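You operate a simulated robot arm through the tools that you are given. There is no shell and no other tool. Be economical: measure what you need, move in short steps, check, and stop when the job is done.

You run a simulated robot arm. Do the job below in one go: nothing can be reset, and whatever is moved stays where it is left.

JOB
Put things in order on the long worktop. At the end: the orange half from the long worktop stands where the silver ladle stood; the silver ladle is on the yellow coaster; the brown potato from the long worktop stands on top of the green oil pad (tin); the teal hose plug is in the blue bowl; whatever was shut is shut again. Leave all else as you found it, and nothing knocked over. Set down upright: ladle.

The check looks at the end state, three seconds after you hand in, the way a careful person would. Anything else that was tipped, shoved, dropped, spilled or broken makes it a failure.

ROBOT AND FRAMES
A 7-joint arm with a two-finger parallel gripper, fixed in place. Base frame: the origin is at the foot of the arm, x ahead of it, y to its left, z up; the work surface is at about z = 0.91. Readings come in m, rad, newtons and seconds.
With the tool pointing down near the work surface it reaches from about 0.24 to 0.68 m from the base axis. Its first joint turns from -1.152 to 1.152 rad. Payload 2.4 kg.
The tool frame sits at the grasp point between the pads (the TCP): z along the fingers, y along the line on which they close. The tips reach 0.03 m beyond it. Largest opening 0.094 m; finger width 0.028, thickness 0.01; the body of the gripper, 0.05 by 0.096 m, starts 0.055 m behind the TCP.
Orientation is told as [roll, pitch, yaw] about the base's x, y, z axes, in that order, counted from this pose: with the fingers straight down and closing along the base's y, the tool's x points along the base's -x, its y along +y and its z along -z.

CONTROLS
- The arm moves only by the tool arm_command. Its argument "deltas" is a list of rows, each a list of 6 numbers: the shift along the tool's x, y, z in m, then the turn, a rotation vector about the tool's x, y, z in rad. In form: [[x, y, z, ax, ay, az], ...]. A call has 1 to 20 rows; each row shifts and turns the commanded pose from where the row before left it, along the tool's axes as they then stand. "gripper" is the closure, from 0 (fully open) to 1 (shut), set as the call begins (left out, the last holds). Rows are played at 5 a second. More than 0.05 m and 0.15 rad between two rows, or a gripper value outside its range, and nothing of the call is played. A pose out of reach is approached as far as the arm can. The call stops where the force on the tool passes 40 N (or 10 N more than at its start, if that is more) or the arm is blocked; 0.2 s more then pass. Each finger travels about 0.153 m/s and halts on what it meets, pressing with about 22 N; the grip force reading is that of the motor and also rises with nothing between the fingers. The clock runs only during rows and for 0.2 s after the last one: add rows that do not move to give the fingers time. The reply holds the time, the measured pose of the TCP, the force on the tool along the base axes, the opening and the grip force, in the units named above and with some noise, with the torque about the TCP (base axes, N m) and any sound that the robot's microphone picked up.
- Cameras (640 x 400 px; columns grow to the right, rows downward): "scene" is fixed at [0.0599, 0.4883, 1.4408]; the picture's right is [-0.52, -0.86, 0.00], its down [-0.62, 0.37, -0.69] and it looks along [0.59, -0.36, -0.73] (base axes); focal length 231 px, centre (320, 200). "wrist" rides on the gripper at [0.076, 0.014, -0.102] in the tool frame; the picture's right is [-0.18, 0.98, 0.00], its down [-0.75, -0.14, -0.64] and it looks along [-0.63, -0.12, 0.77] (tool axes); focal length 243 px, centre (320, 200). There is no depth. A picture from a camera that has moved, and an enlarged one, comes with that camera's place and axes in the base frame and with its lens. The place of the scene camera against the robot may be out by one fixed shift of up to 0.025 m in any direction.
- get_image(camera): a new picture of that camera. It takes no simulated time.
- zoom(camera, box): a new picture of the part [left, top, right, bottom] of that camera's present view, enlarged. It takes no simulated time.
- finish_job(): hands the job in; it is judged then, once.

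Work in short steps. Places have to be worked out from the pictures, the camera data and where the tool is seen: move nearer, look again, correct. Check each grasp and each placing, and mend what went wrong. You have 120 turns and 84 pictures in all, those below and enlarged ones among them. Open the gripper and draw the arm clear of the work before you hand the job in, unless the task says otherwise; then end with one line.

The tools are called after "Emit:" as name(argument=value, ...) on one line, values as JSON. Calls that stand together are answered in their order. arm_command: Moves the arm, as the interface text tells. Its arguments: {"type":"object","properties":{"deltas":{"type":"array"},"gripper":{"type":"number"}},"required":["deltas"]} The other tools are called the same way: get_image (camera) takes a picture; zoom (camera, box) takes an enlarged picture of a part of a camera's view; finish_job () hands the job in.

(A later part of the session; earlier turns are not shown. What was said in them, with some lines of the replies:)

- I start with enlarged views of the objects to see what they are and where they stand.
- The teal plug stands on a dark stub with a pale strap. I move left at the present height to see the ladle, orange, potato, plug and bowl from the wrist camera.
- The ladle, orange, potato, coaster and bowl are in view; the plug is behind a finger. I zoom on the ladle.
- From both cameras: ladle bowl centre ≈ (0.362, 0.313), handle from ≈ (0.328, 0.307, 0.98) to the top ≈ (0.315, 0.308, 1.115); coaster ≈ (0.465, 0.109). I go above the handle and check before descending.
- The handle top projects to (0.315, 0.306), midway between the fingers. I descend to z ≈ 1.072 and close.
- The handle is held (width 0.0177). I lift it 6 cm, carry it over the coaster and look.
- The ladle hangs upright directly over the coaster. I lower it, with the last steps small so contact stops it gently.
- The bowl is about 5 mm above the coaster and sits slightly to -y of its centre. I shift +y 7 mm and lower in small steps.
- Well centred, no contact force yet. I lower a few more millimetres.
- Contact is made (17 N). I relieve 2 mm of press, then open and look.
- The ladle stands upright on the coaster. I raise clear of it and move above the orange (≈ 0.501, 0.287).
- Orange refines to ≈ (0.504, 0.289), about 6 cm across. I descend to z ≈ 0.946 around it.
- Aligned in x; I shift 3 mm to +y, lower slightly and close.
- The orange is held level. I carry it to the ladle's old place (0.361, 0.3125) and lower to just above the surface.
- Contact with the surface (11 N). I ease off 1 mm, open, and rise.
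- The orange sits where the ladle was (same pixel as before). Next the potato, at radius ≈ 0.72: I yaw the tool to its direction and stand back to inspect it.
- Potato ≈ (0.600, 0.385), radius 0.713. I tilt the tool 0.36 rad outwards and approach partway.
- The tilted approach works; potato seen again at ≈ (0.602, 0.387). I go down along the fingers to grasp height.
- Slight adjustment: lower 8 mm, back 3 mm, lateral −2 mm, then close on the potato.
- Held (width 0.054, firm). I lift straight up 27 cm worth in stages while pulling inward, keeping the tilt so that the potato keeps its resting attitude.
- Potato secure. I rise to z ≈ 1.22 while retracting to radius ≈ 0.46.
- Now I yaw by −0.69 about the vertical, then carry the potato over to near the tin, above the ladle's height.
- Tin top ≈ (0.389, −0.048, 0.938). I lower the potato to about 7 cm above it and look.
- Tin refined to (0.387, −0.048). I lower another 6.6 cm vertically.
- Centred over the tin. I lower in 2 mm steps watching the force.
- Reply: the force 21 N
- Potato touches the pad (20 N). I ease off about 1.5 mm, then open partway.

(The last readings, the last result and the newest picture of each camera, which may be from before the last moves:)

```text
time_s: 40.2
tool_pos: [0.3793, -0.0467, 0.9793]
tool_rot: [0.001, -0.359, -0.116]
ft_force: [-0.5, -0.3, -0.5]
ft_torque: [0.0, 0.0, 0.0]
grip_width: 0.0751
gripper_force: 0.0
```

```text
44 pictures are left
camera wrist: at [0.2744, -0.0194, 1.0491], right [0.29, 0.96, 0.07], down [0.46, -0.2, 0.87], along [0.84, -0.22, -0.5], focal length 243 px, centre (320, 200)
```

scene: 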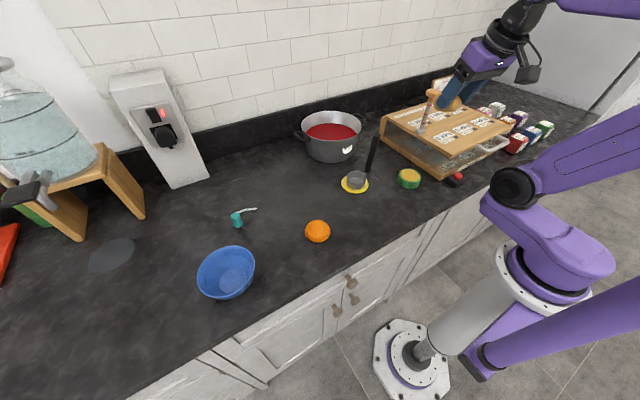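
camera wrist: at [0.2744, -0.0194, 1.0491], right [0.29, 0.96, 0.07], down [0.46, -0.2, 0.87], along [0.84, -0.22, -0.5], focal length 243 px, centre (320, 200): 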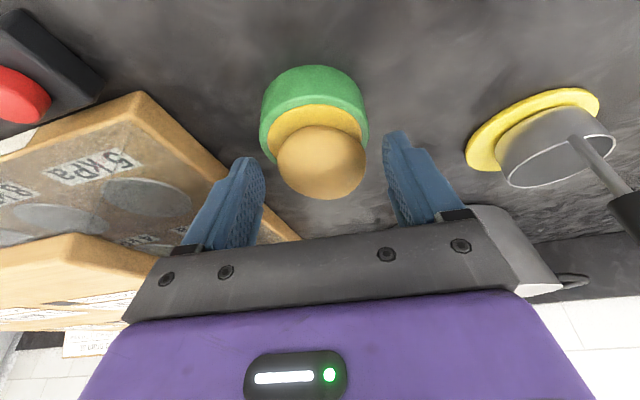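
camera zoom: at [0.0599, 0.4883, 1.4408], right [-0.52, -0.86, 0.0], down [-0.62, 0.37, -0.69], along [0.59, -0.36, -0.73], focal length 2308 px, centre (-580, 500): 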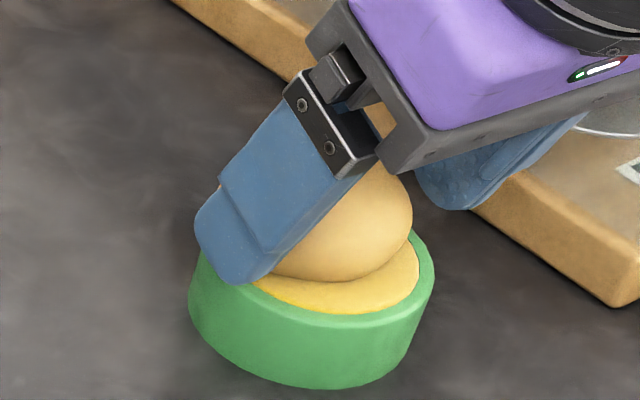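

The potato rests on the tin. I withdraw along the finger axis and check.

Emit:
arm_command(deltas=[[0, 0, -0.02, 0, 0, 0], [0, 0, -0.03, 0, 0, 0], [0, 0, -0.04, 0, 0, 0], [0, 0, -0.04, 0, 0, 0], [-0.014, 0, -0.0375, 0, 0, 0], [-0.014, 0, -0.0375, 0, 0, 0], [-0.014, 0, -0.0375, 0, 0, 0], [0, 0, 0, 0, 0, 0]])

Emit:
get_image(camera="scene")

Emit:
zoom(camera="scene", box=[330, 130, 450, 220])

```text
time_s: 42.0
tool_pos: [0.3325, -0.0414, 1.2227]
tool_rot: [0.001, -0.359, -0.119]
ft_force: [0.6, 0.1, 0.2]
ft_torque: [0.0, 0.01, 0.01]
grip_width: 0.0752
gripper_force: 0.1
```

```text
43 pictures are left
```

scene: 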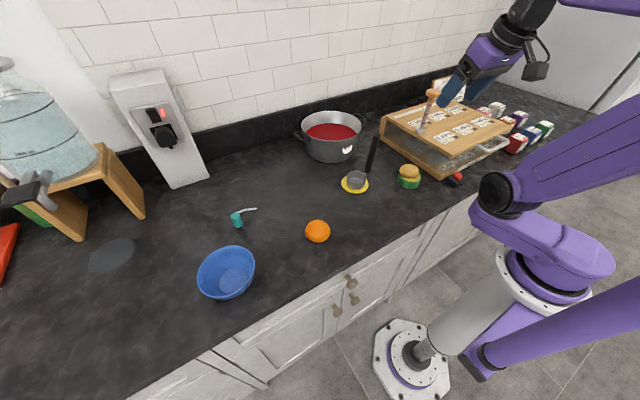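

```text
4.44 times, centred on (390, 175) of scene
camera zoom: at [0.0599, 0.4883, 1.4408], right [-0.52, -0.86, 0.0], down [-0.62, 0.37, -0.69], along [0.59, -0.36, -0.73], focal length 1026 px, centre (9, 311)
```

zoom: 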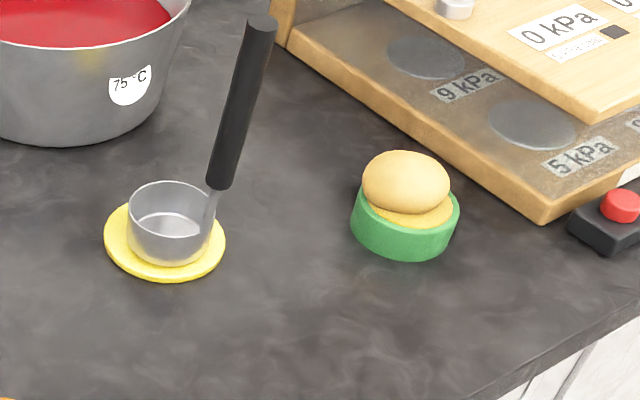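

Ladle and potato stand well. Now I go back left towards the plug (≈ (0.49, 0.489)), keeping high, then yaw to its direction.

Emit:
arm_command(deltas=[[0.0038, 0.0424, -0.0015, 0, 0, 0], [0.0038, 0.0424, -0.0015, 0, 0, 0], [0.0038, 0.0424, -0.0015, 0, 0, 0], [0.0038, 0.0424, -0.0015, 0, 0, 0], [0.0038, 0.0424, -0.0015, 0, 0, 0], [0.0038, 0.0424, -0.0015, 0, 0, 0], [0.0038, 0.0424, -0.0015, 0, 0, 0], [0.0038, 0.0424, -0.0015, 0, 0, 0], [0, 0, 0, -0.0486, 0, -0.1292], [0, 0, 0, -0.0486, 0, -0.1292], [0, 0, 0, -0.0486, 0, -0.1292], [0, 0, 0, -0.0486, 0, -0.1292], [0, 0, 0, -0.0486, 0, -0.1292], [0, 0, 0, -0.0486, 0, -0.1292], [0, 0, 0, -0.0246, 0, -0.0655], [0, 0, 0, 0, 0, 0]], gripper=0)

Emit:
get_image(camera="wrist")

```text
time_s: 45.4
tool_pos: [0.3413, 0.2985, 1.2228]
tool_rot: [0.0, -0.362, 0.781]
ft_force: [0.6, -0.4, -0.9]
ft_torque: [0.02, 0.04, 0.0]
grip_width: 0.094
gripper_force: 0.0
```

```text
41 pictures are left
camera wrist: at [0.2546, 0.2344, 1.2919], right [-0.57, 0.82, 0.06], down [0.44, 0.24, 0.87], along [0.69, 0.52, -0.49], focal length 243 px, centre (320, 200)
```

wrist: 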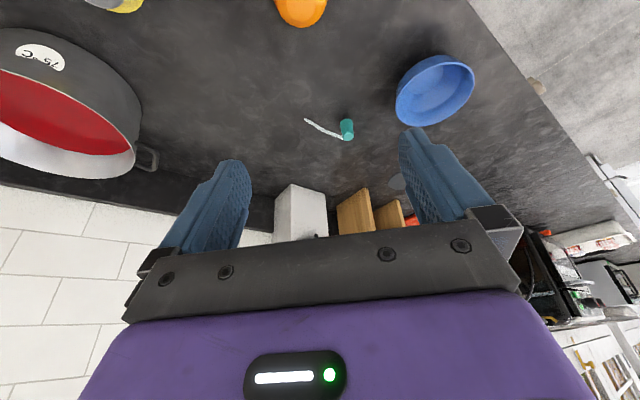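

Plug ≈ (0.493, 0.493). I approach partway and zoom to understand its attitude.

Emit:
arm_command(deltas=[[-0.0155, 0.0052, 0.0378, 0, 0, 0], [-0.0155, 0.0052, 0.0378, 0, 0, 0], [-0.0155, 0.0052, 0.0378, 0, 0, 0], [-0.0155, 0.0052, 0.0378, 0, 0, 0], [-0.0155, 0.0052, 0.0378, 0, 0, 0], [0, 0, 0, 0, 0, 0]])

Emit:
get_image(camera="wrist")

Emit:
zoom(camera="scene", box=[190, 180, 290, 260])

```text
time_s: 46.8
tool_pos: [0.4228, 0.4167, 1.0724]
tool_rot: [0.001, -0.361, 0.78]
ft_force: [0.3, 0.6, 0.7]
ft_torque: [0.06, -0.02, 0.01]
grip_width: 0.0938
gripper_force: 0.1
```

```text
40 pictures are left
camera wrist: at [0.3357, 0.3513, 1.1417], right [-0.57, 0.82, 0.06], down [0.44, 0.24, 0.87], along [0.7, 0.52, -0.49], focal length 243 px, centre (320, 200)
```

wrist: 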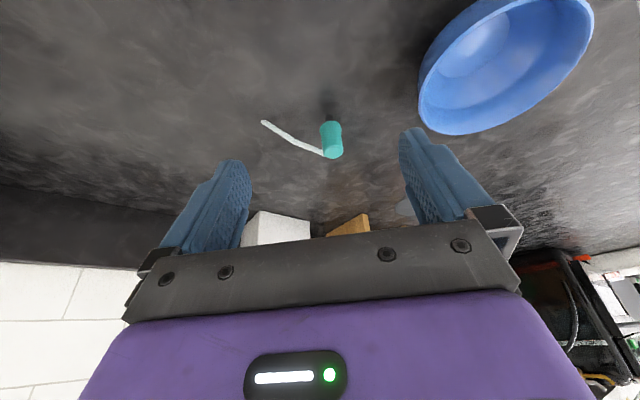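

```text
5.00 times, centred on (240, 220) of scene
camera zoom: at [0.0599, 0.4883, 1.4408], right [-0.52, -0.86, 0.0], down [-0.62, 0.37, -0.69], along [0.59, -0.36, -0.73], focal length 1154 px, centre (720, 100)
```

zoom: 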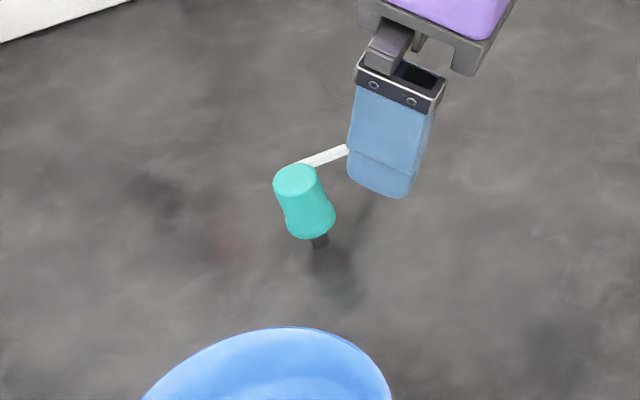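

Emit:
zoom(camera="wrist", box=[240, 90, 368, 170])

```text
5.00 times, centred on (304, 130) of wrist
camera zoom: at [0.3357, 0.3513, 1.1417], right [-0.57, 0.82, 0.06], down [0.44, 0.24, 0.87], along [0.7, 0.52, -0.49], focal length 1213 px, centre (400, 550)
```

zoom: 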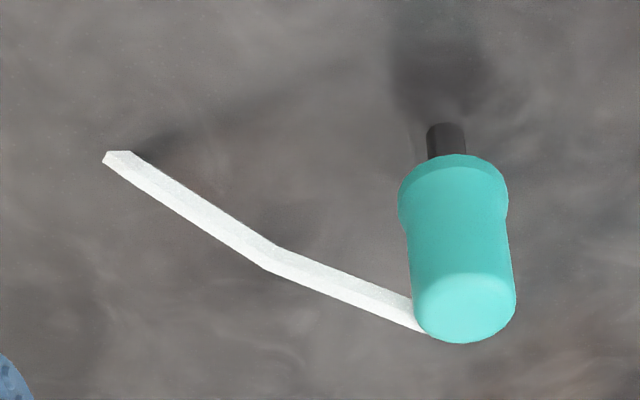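

Triangulated: the plug stands vertically at (0.491, 0.489) on its stub, top z ≈ 0.965, ~2.3 cm thick, with the strap sloping down towards (0.54, 0.425). To avoid the strap the fingers should close across it, so I untilt, yaw to −0.6, and test the reach above the plug.

Emit:
arm_command(deltas=[[0, 0, 0, 0, 0.12, 0], [0, 0, 0, 0, 0.12, 0], [0, 0, 0, 0, 0.12, 0], [0, 0, 0, 0, 0, 0.138], [0, 0, 0, 0, 0, 0.138], [0, 0, 0, 0, 0, 0.138], [0, 0, 0, 0, 0, 0.138], [0, 0, 0, 0, 0, 0.138], [0, 0, 0, 0, 0, 0.138], [0, 0, 0, 0, 0, 0.138], [0, 0, 0, 0, 0, 0.138], [0, 0, 0, 0, 0, 0.138], [0, 0, 0, 0, 0, 0.138], [-0.0051, 0.0326, 0, 0, 0, 0], [-0.0051, 0.0326, 0, 0, 0, 0], [-0.0051, 0.0326, 0, 0, 0, 0], [0, 0, 0, 0, 0, 0], [0, 0, 0, 0, 0, 0]])

Emit:
get_image(camera="wrist")

Emit:
get_image(camera="scene")

```text
time_s: 50.6
tool_pos: [0.4752, 0.4719, 1.0713]
tool_rot: [0.001, 0.001, -0.601]
ft_force: [-0.3, -0.3, 0.3]
ft_torque: [-0.01, 0.0, -0.01]
grip_width: 0.0943
gripper_force: 0.2
out of reach, approached as far as the arm can: row 16
```

```text
37 pictures are left
camera wrist: at [0.4203, 0.528, 1.1742], right [0.71, 0.71, 0.0], down [0.54, -0.54, 0.64], along [0.45, -0.45, -0.77], focal length 243 px, centre (320, 200)
```

wrist: 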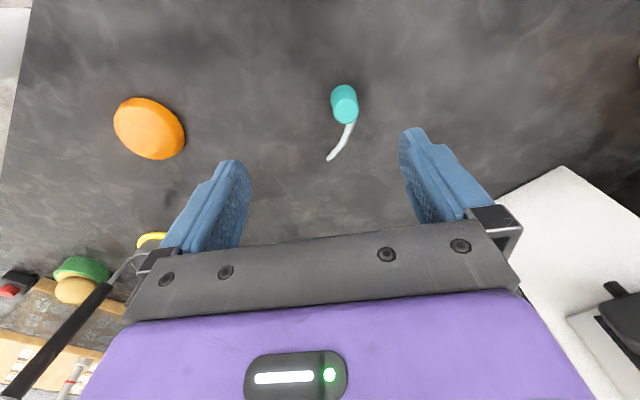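

```text
36 pictures are left
```

scene: 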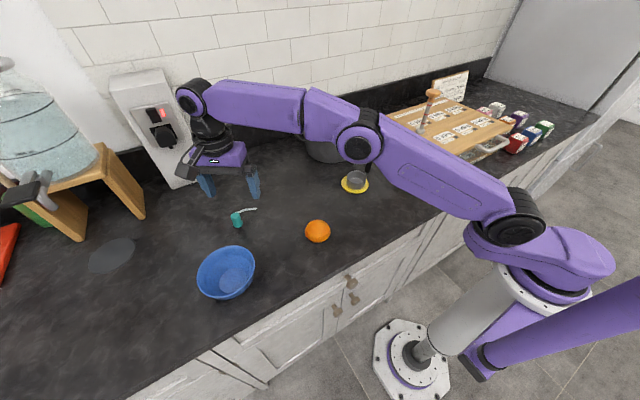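

Straight down, the reach ends at radius 0.67. I add a small radial tilt of 0.12 rad and read where the arm gets to.

Emit:
arm_command(deltas=[[0, 0, 0, -0.118, -0.022, 0], [0, 0, 0, 0, 0, 0], [0, 0, 0, 0, 0, 0]])

```text
time_s: 51.4
tool_pos: [0.4744, 0.472, 1.0717]
tool_rot: [0.119, -0.022, -0.602]
ft_force: [0.1, -0.8, 0.1]
ft_torque: [0.03, 0.05, 0.04]
grip_width: 0.094
gripper_force: 0.1
```

The pose was clipped cleanly. I move out to above the plug (0.491, 0.489).

Emit:
arm_command(deltas=[[-0.002, 0.0117, 0.0014, 0, 0, 0], [-0.002, 0.0117, 0.0014, 0, 0, 0], [0, 0, 0, 0, 0, 0]])

Emit:
get_image(camera="wrist")

```text
time_s: 52.2
tool_pos: [0.4905, 0.489, 1.0718]
tool_rot: [0.117, -0.023, -0.602]
ft_force: [-0.4, 0.3, 0.8]
ft_torque: [0.01, 0.01, 0.01]
grip_width: 0.0938
gripper_force: 0.0
```

```text
35 pictures are left
camera wrist: at [0.4275, 0.5359, 1.174], right [0.7, 0.7, 0.12], down [0.49, -0.6, 0.64], along [0.52, -0.39, -0.76], focal length 243 px, centre (320, 200)
```

wrist: 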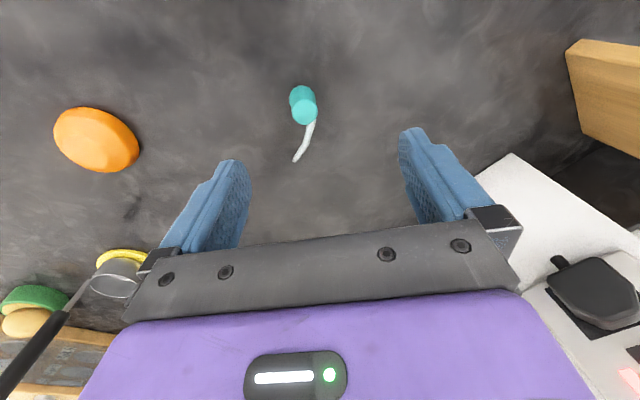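

Plug is midway between the fingers. I lower vertically to z ≈ 0.957.

Emit:
arm_command(deltas=[[0.0006, -0.0034, 0.0285, 0, 0, 0], [0.0006, -0.0034, 0.0285, 0, 0, 0], [0.0006, -0.0034, 0.0285, 0, 0, 0], [0.0006, -0.0034, 0.0285, 0, 0, 0], [0, 0, 0, 0, 0, 0]])

Emit:
get_image(camera="wrist")

Emit:
zoom(camera="scene", box=[190, 160, 290, 240])

```text
time_s: 53.4
tool_pos: [0.4917, 0.488, 0.9569]
tool_rot: [0.119, -0.022, -0.602]
ft_force: [-0.2, -0.7, 0.2]
ft_torque: [0.03, 0.02, 0.03]
grip_width: 0.0942
gripper_force: 0.0
```

```text
34 pictures are left
camera wrist: at [0.4277, 0.5361, 1.0593], right [0.7, 0.7, 0.12], down [0.49, -0.6, 0.64], along [0.52, -0.39, -0.76], focal length 243 px, centre (320, 200)
```

wrist: 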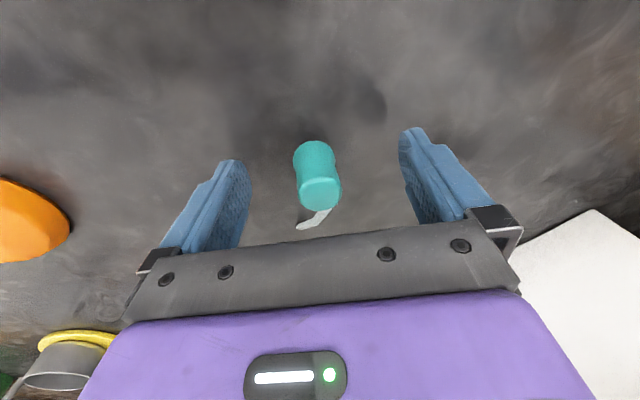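

```text
5.00 times, centred on (240, 200) of scene
camera zoom: at [0.0599, 0.4883, 1.4408], right [-0.52, -0.86, 0.0], down [-0.62, 0.37, -0.69], along [0.59, -0.36, -0.73], focal length 1154 px, centre (720, 200)
```

zoom: 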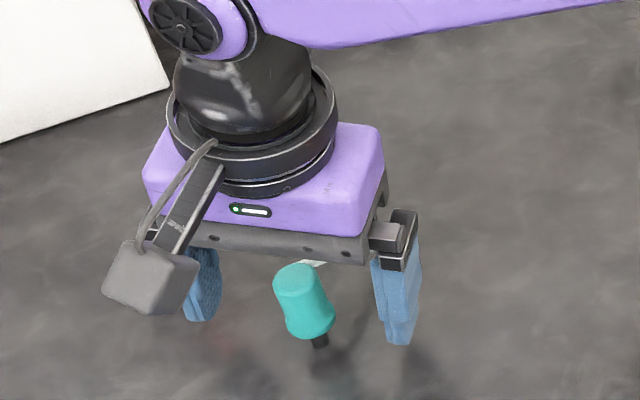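

Plug is centred and the strap clear of both fingers. I close.

Emit:
arm_command(deltas=[[0, 0, 0, 0, 0, 0], [0, 0, 0, 0, 0, 0], [0, 0, 0, 0, 0, 0], [0, 0, 0, 0, 0, 0]], gripper=1)

Emit:
arm_command(deltas=[[-0.0007, 0.0035, -0.0298, 0, 0, 0], [-0.0009, 0.0047, -0.0397, 0, 0, 0], [-0.0009, 0.0047, -0.0397, 0, 0, 0], [0, 0, 0, 0, 0, 0]])

Emit:
get_image(camera="wrist")

Emit:
get_image(camera="scene")

```text
time_s: 54.4
tool_pos: [0.4911, 0.4906, 0.9582]
tool_rot: [0.12, -0.023, -0.602]
ft_force: [-1.3, 1.5, -0.7]
ft_torque: [0.03, 0.01, 0.0]
grip_width: 0.0247
gripper_force: 21.7
```

```text
time_s: 55.4
tool_pos: [0.4902, 0.4893, 1.0678]
tool_rot: [0.118, -0.023, -0.603]
ft_force: [-0.4, 0.7, -0.4]
ft_torque: [0.0, -0.01, -0.01]
grip_width: 0.0246
gripper_force: 22.1
```

```text
32 pictures are left
camera wrist: at [0.4277, 0.5356, 1.1702], right [0.7, 0.7, 0.12], down [0.49, -0.6, 0.64], along [0.52, -0.39, -0.76], focal length 243 px, centre (320, 200)
```

wrist: 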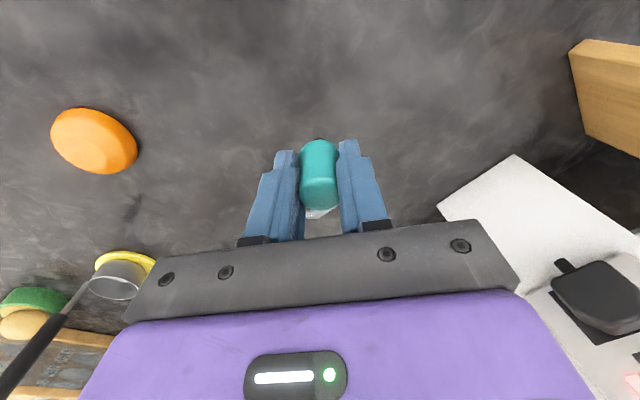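

```text
31 pictures are left
```

scene: 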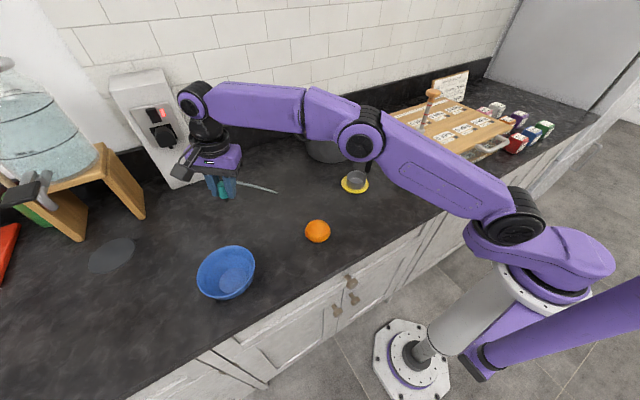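

Plug held (0.0246). I zoom on the bowl to fix its centre and rim.

Emit:
zoom(camera="scene", box=[180, 230, 276, 310])

```text
5.00 times, centred on (228, 270) of scene
camera zoom: at [0.0599, 0.4883, 1.4408], right [-0.52, -0.86, 0.0], down [-0.62, 0.37, -0.69], along [0.59, -0.36, -0.73], focal length 1154 px, centre (780, -150)
```

zoom: 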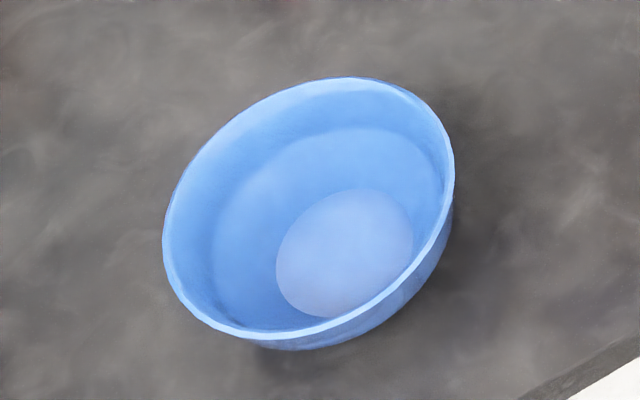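

Bowl centre ≈ (0.35, 0.55), rim z ≈ 0.962, floor ≈ 0.915. I carry the plug above a point 2 cm off centre (0.337, 0.567), opposite to the strap, so the strap fits inside.

Emit:
arm_command(deltas=[[0.034, -0.0044, -0.0013, 0, 0, 0], [0.034, -0.0044, -0.0013, 0, 0, 0], [0.034, -0.0044, -0.0013, 0, 0, 0], [0.034, -0.0044, -0.0013, 0, 0, 0], [0.034, -0.0044, -0.0013, 0, 0, 0], [0, 0, 0, 0, 0, 0]])

Emit:
get_image(camera="wrist")

Emit:
zoom(camera="scene", box=[160, 170, 320, 300])

```text
time_s: 56.8
tool_pos: [0.3364, 0.5656, 1.0692]
tool_rot: [0.12, -0.021, -0.6]
ft_force: [-0.3, 0.9, -0.7]
ft_torque: [-0.01, 0.02, 0.01]
grip_width: 0.0248
gripper_force: 21.5
```

```text
29 pictures are left
camera wrist: at [0.2744, 0.613, 1.17], right [0.7, 0.7, 0.12], down [0.49, -0.6, 0.64], along [0.52, -0.39, -0.76], focal length 243 px, centre (320, 200)
```

wrist: 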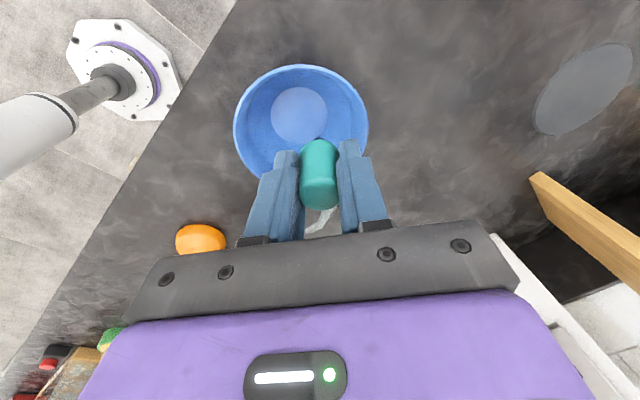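

```text
3.08 times, centred on (240, 235) of scene
camera zoom: at [0.0598, 0.4883, 1.4408], right [-0.52, -0.86, 0.0], down [-0.62, 0.37, -0.69], along [0.59, -0.36, -0.73], focal length 710 px, centre (566, 92)
```

zoom: 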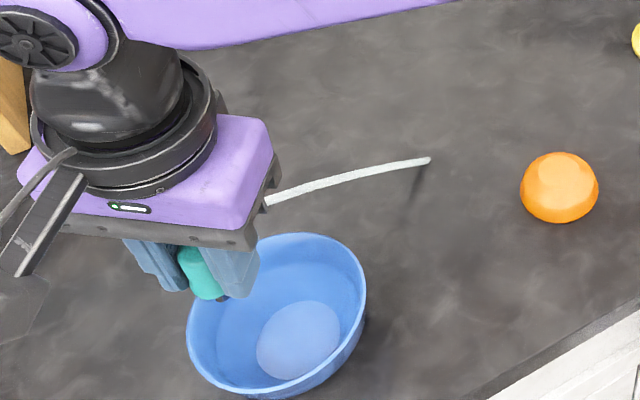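

The strap now looks longer than before; I zoom in on it before lowering.

Emit:
zoom(camera="scene", box=[200, 200, 290, 260])

Emit:
zoom(camera="wrist", box=[240, 120, 400, 250])

```text
6.67 times, centred on (245, 230) of scene
camera zoom: at [0.0598, 0.4883, 1.4408], right [-0.52, -0.86, 0.0], down [-0.62, 0.37, -0.69], along [0.59, -0.36, -0.73], focal length 1538 px, centre (820, 0)
```

zoom: 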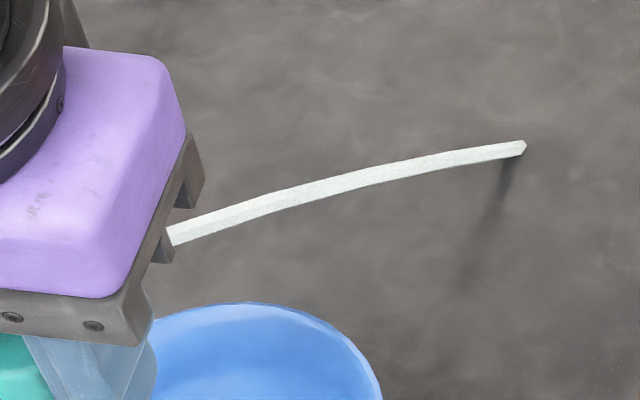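

```text
3.08 times, centred on (320, 185) of wrist
camera zoom: at [0.2744, 0.613, 1.17], right [0.7, 0.7, 0.12], down [0.49, -0.6, 0.64], along [0.52, -0.39, -0.76], focal length 746 px, centre (320, 246)
```

zoom: 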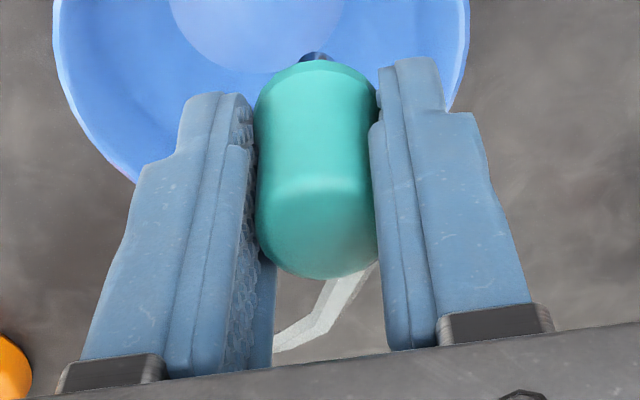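

The strap appears to have swung out; to find where its tip is I raise 6 cm and compare.

Emit:
arm_command(deltas=[[-0.0007, 0.0035, -0.0298, 0, 0, 0], [-0.0007, 0.0035, -0.0298, 0, 0, 0], [0, 0, 0, 0, 0, 0]])

Emit:
zoom(camera="scene", box=[160, 170, 320, 300])

```text
time_s: 57.6
tool_pos: [0.3374, 0.567, 1.128]
tool_rot: [0.117, -0.022, -0.602]
ft_force: [-0.1, 1.1, -0.5]
ft_torque: [0.0, 0.01, -0.01]
grip_width: 0.0243
gripper_force: 22.2
```

```text
3.08 times, centred on (240, 235) of scene
camera zoom: at [0.0599, 0.4883, 1.4408], right [-0.52, -0.86, 0.0], down [-0.62, 0.37, -0.69], along [0.59, -0.36, -0.73], focal length 710 px, centre (566, 92)
```

zoom: 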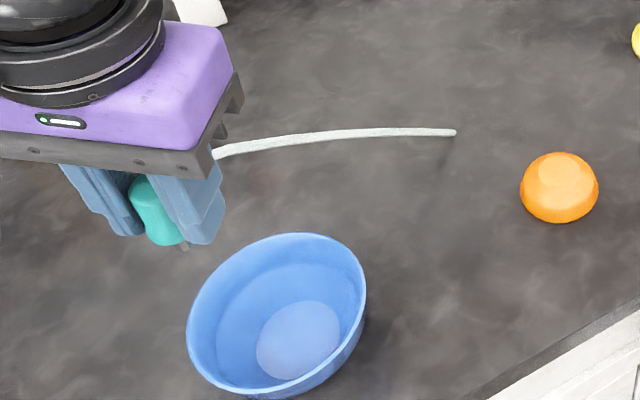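

The strap is a long drooping tail whose tip is now in the air, so nothing tethers the plug. I centre over the bowl (0.346, 0.554) and lower until the stub is about at rim height.

Emit:
arm_command(deltas=[[-0.0144, -0.0059, 0, 0, 0, 0], [0.0007, -0.0038, 0.0318, 0, 0, 0], [0.0007, -0.0038, 0.0318, 0, 0, 0], [0.0007, -0.0038, 0.0318, 0, 0, 0], [0.0005, -0.0026, 0.022, 0, 0, 0], [0, 0, 0, 0, 0, 0]])

Emit:
zoom(camera="scene", box=[160, 170, 320, 300])

Emit:
get_image(camera="wrist")

```text
time_s: 59.0
tool_pos: [0.3462, 0.5529, 1.0091]
tool_rot: [0.118, -0.021, -0.601]
ft_force: [-0.1, 0.3, -1.1]
ft_torque: [0.0, 0.0, 0.03]
grip_width: 0.0244
gripper_force: 22.1
```

```text
3.08 times, centred on (240, 235) of scene
camera zoom: at [0.0599, 0.4883, 1.4408], right [-0.52, -0.86, 0.0], down [-0.62, 0.37, -0.69], along [0.59, -0.36, -0.73], focal length 710 px, centre (566, 92)
```

zoom: 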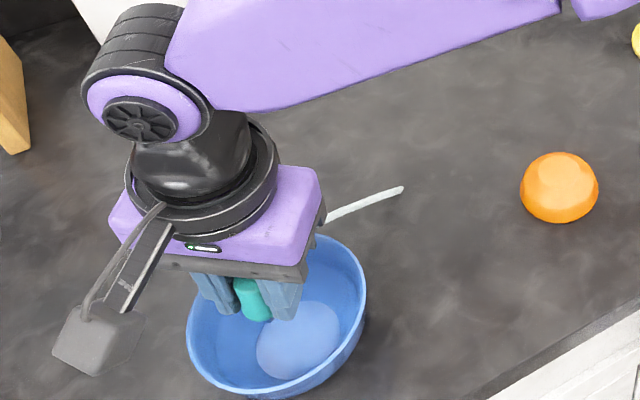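

```text
23 pictures are left
camera wrist: at [0.2837, 0.5999, 1.1109], right [0.7, 0.7, 0.12], down [0.49, -0.6, 0.64], along [0.52, -0.39, -0.76], focal length 243 px, centre (320, 200)
```

wrist: 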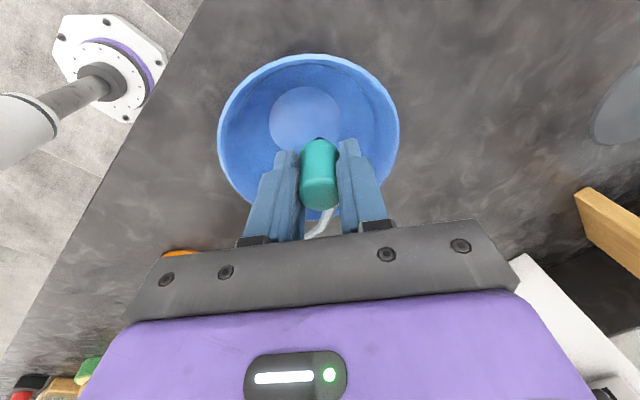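

Well centred over the bowl floor. I lower 3.5 cm more.

Emit:
arm_command(deltas=[[0.0003, -0.0018, 0.0149, 0, 0, 0], [0.0002, -0.0012, 0.0099, 0, 0, 0], [0.0001, -0.0006, 0.005, 0, 0, 0], [0.0001, -0.0005, 0.004, 0, 0, 0], [0, 0, 0, 0, 0, 0]])

Emit:
get_image(camera="wrist")

Emit:
zoom(camera="scene", box=[180, 200, 300, 300])

```text
time_s: 60.2
tool_pos: [0.3468, 0.5533, 0.9744]
tool_rot: [0.12, -0.023, -0.601]
ft_force: [0.6, 0.4, 0.5]
ft_torque: [-0.01, -0.01, 0.01]
grip_width: 0.0244
gripper_force: 22.0
```

```text
22 pictures are left
camera wrist: at [0.283, 0.5996, 1.0769], right [0.7, 0.7, 0.12], down [0.49, -0.6, 0.64], along [0.52, -0.39, -0.76], focal length 243 px, centre (320, 200)
```

wrist: 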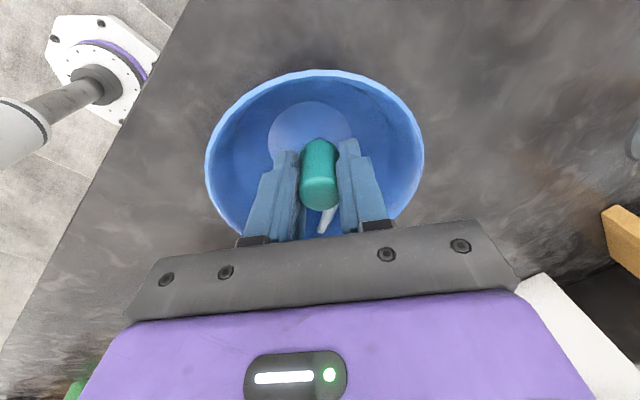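

```text
4.00 times, centred on (240, 250) of scene
camera zoom: at [0.0599, 0.4883, 1.4408], right [-0.52, -0.86, 0.0], down [-0.62, 0.37, -0.69], along [0.59, -0.36, -0.73], focal length 923 px, centre (640, 0)
```

zoom: 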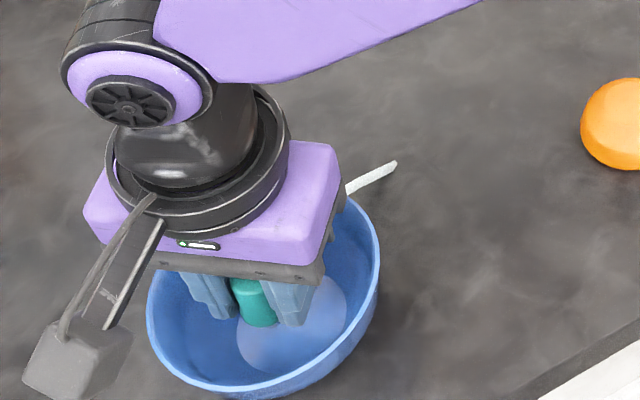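

Still no contact. A few more 2 mm steps.

Emit:
arm_command(deltas=[[0, -0.0003, 0.002, 0, 0, 0], [0, -0.0003, 0.002, 0, 0, 0], [0, 0, 0, 0, 0, 0]])

Emit:
arm_command(deltas=[[0, -0.0003, 0.002, 0, 0, 0], [0, 0, 0, 0, 0, 0]])

```text
time_s: 61.0
tool_pos: [0.346, 0.553, 0.972]
tool_rot: [0.118, -0.021, -0.601]
ft_force: [-0.2, 0.3, -0.8]
ft_torque: [0.0, 0.03, 0.05]
grip_width: 0.0245
gripper_force: 22.3
```

```text
time_s: 61.6
tool_pos: [0.3466, 0.5523, 0.969]
tool_rot: [0.119, -0.022, -0.603]
ft_force: [0.2, -0.6, -0.3]
ft_torque: [0.03, -0.02, 0.0]
grip_width: 0.0246
gripper_force: 21.9
```

Emit:
arm_command(deltas=[[0, -0.0003, 0.002, 0, 0, 0], [0, 0, 0, 0, 0, 0]])

Emit:
arm_command(deltas=[[0, -0.0003, 0.002, 0, 0, 0], [0, 0, 0, 0, 0, 0]])

```text
time_s: 62.2
tool_pos: [0.3452, 0.5532, 0.968]
tool_rot: [0.121, -0.021, -0.602]
ft_force: [-1.0, 0.9, 0.0]
ft_torque: [0.0, 0.0, 0.0]
grip_width: 0.0244
gripper_force: 22.7
```

```text
time_s: 62.8
tool_pos: [0.3465, 0.554, 0.9647]
tool_rot: [0.118, -0.022, -0.598]
ft_force: [0.3, 0.3, -0.4]
ft_torque: [0.02, -0.01, 0.01]
grip_width: 0.0245
gripper_force: 21.4
```

The stub should be within a few millimetres of the floor. I open partway (≈ 4.5 cm) inside the bowl and look.

Emit:
arm_command(deltas=[[0, 0, 0.001, 0, 0, 0], [0, 0, 0, 0, 0, 0]])

Emit:
arm_command(deltas=[[0, 0, 0, 0, 0, 0], [0, 0, 0, 0, 0, 0], [0, 0, 0, 0, 0, 0], [0, 0, 0, 0, 0, 0]], gripper=0.52)

Emit:
get_image(camera="wrist")

```text
time_s: 63.4
tool_pos: [0.3475, 0.5529, 0.964]
tool_rot: [0.119, -0.022, -0.603]
ft_force: [0.3, 0.6, -0.6]
ft_torque: [0.0, 0.02, 0.05]
grip_width: 0.0245
gripper_force: 21.7
```

```text
time_s: 64.4
tool_pos: [0.3475, 0.553, 0.9643]
tool_rot: [0.119, -0.023, -0.602]
ft_force: [-0.2, -0.1, 0.2]
ft_torque: [-0.01, 0.02, 0.0]
grip_width: 0.0453
gripper_force: 0.1
```

```text
20 pictures are left
camera wrist: at [0.2831, 0.5994, 1.0659], right [0.7, 0.7, 0.12], down [0.49, -0.6, 0.64], along [0.52, -0.39, -0.76], focal length 243 px, centre (320, 200)
```

wrist: 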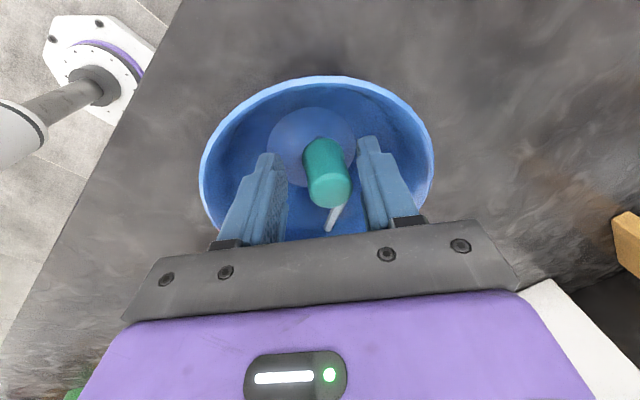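

The plug stands released in the bowl. I withdraw along the finger axis and then look.

Emit:
arm_command(deltas=[[0, 0, -0.02, 0, 0, 0], [0, 0, -0.03, 0, 0, 0], [0, 0, -0.04, 0, 0, 0], [0, 0, -0.045, 0, 0, 0], [0, 0, -0.045, 0, 0, 0], [0, 0, 0, 0, 0, 0]])

Emit:
get_image(camera="wrist")

Emit:
get_image(camera="scene")

```text
time_s: 65.8
tool_pos: [0.3315, 0.5379, 1.1427]
tool_rot: [0.119, -0.023, -0.601]
ft_force: [0.7, -0.4, -0.3]
ft_torque: [0.01, -0.01, -0.01]
grip_width: 0.0453
gripper_force: 0.0
```

```text
19 pictures are left
camera wrist: at [0.268, 0.5845, 1.2452], right [0.7, 0.7, 0.12], down [0.49, -0.6, 0.64], along [0.52, -0.39, -0.76], focal length 243 px, centre (320, 200)
```

wrist: 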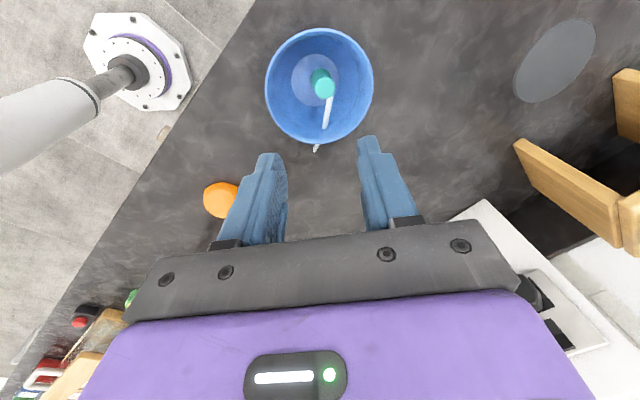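

```text
18 pictures are left
```

scene: 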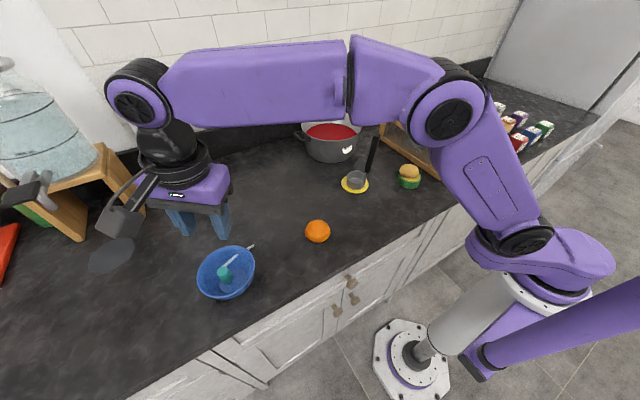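

Plug is upright in the bowl (its soft tail pokes past the rim). I rise, straighten the tool, open fully and retreat.

Emit:
arm_command(deltas=[[0, 0, -0.04, 0, 0, 0], [0, 0, -0.04, 0, 0, 0], [0, 0, -0.02, 0.118, 0.022, 0], [0, 0, 0, 0, 0, -0.12], [0, 0, 0, 0, 0, -0.12], [0, 0, 0, 0, 0, -0.12], [0, 0, 0, 0, 0, -0.12], [0, 0, 0, 0, 0, -0.12], [0, -0.045, 0, 0, 0, 0], [0, -0.045, 0, 0, 0, 0], [0, -0.045, 0, 0, 0, 0], [0, -0.045, 0, 0, 0, 0], [0, -0.045, 0, 0, 0, 0], [0, 0, 0, 0, 0, 0]], gripper=0)

Emit:
get_image(camera="scene")

Emit:
zoom(camera="scene", box=[180, 180, 340, 310])

Emit:
zoom(camera="scene", box=[290, 90, 490, 220])

```text
time_s: 68.8
tool_pos: [0.3188, 0.2975, 1.2092]
tool_rot: [-0.002, 0.0, 0.001]
ft_force: [0.3, -0.7, -0.3]
ft_torque: [0.0, -0.01, -0.01]
grip_width: 0.094
gripper_force: 0.1
out of reach, approached as far as the arm can: row 3, 4
```

```text
17 pictures are left
```

scene: 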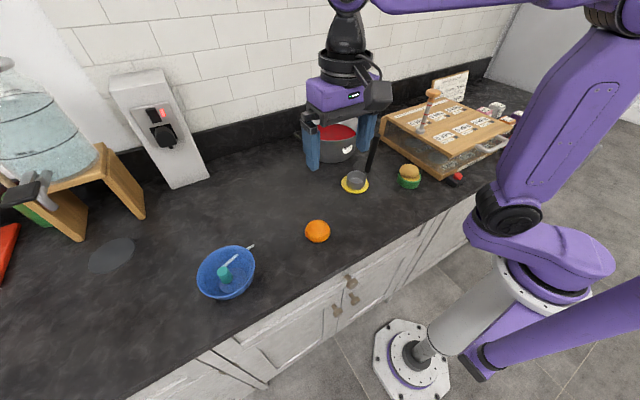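

```text
3.08 times, centred on (260, 245) of scene
camera zoom: at [0.0599, 0.4883, 1.4408], right [-0.52, -0.86, 0.0], down [-0.62, 0.37, -0.69], along [0.59, -0.36, -0.73], focal length 710 px, centre (505, 62)
```

zoom: 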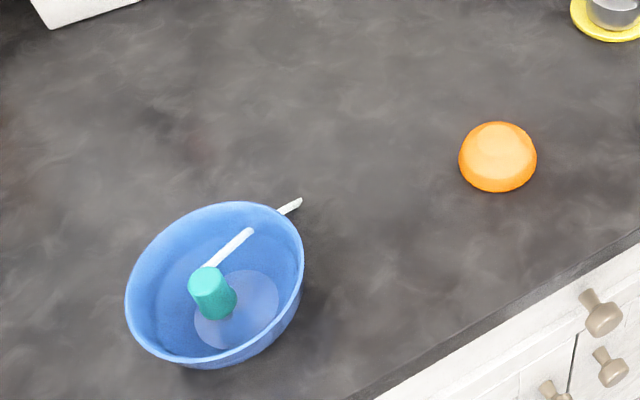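

```text
3.08 times, centred on (390, 155) of scene
camera zoom: at [0.0599, 0.4883, 1.4408], right [-0.52, -0.86, 0.0], down [-0.62, 0.37, -0.69], along [0.59, -0.36, -0.73], focal length 710 px, centre (105, 338)
```

zoom: 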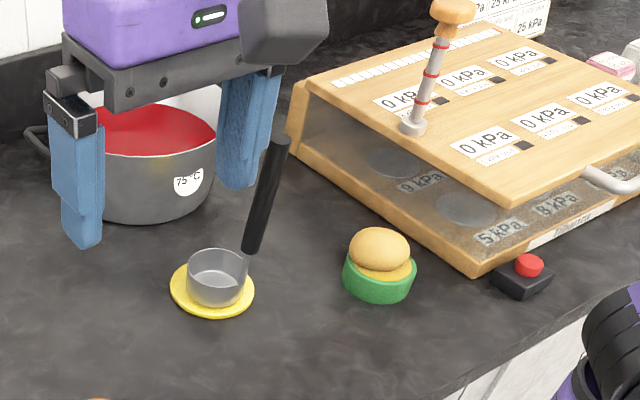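

Everything is placed: the orange stands on the ladle's old spot, the ladle is upright on the coaster, the potato is on the tin and the plug is in the bowl. The gripper is open and clear, and nothing shut was opened, so I hand in.

Emit:
finish_job()

```text
The job is handed in.
```

All four items are where the job asked: the orange half on the ladle's old spot, the ladle upright on the yellow coaster, the potato on the green tin, and the teal plug in the blue bowl with the tip of its pale strap showing outside the rim; nothing shut was opened and I saw nothing knocked over.
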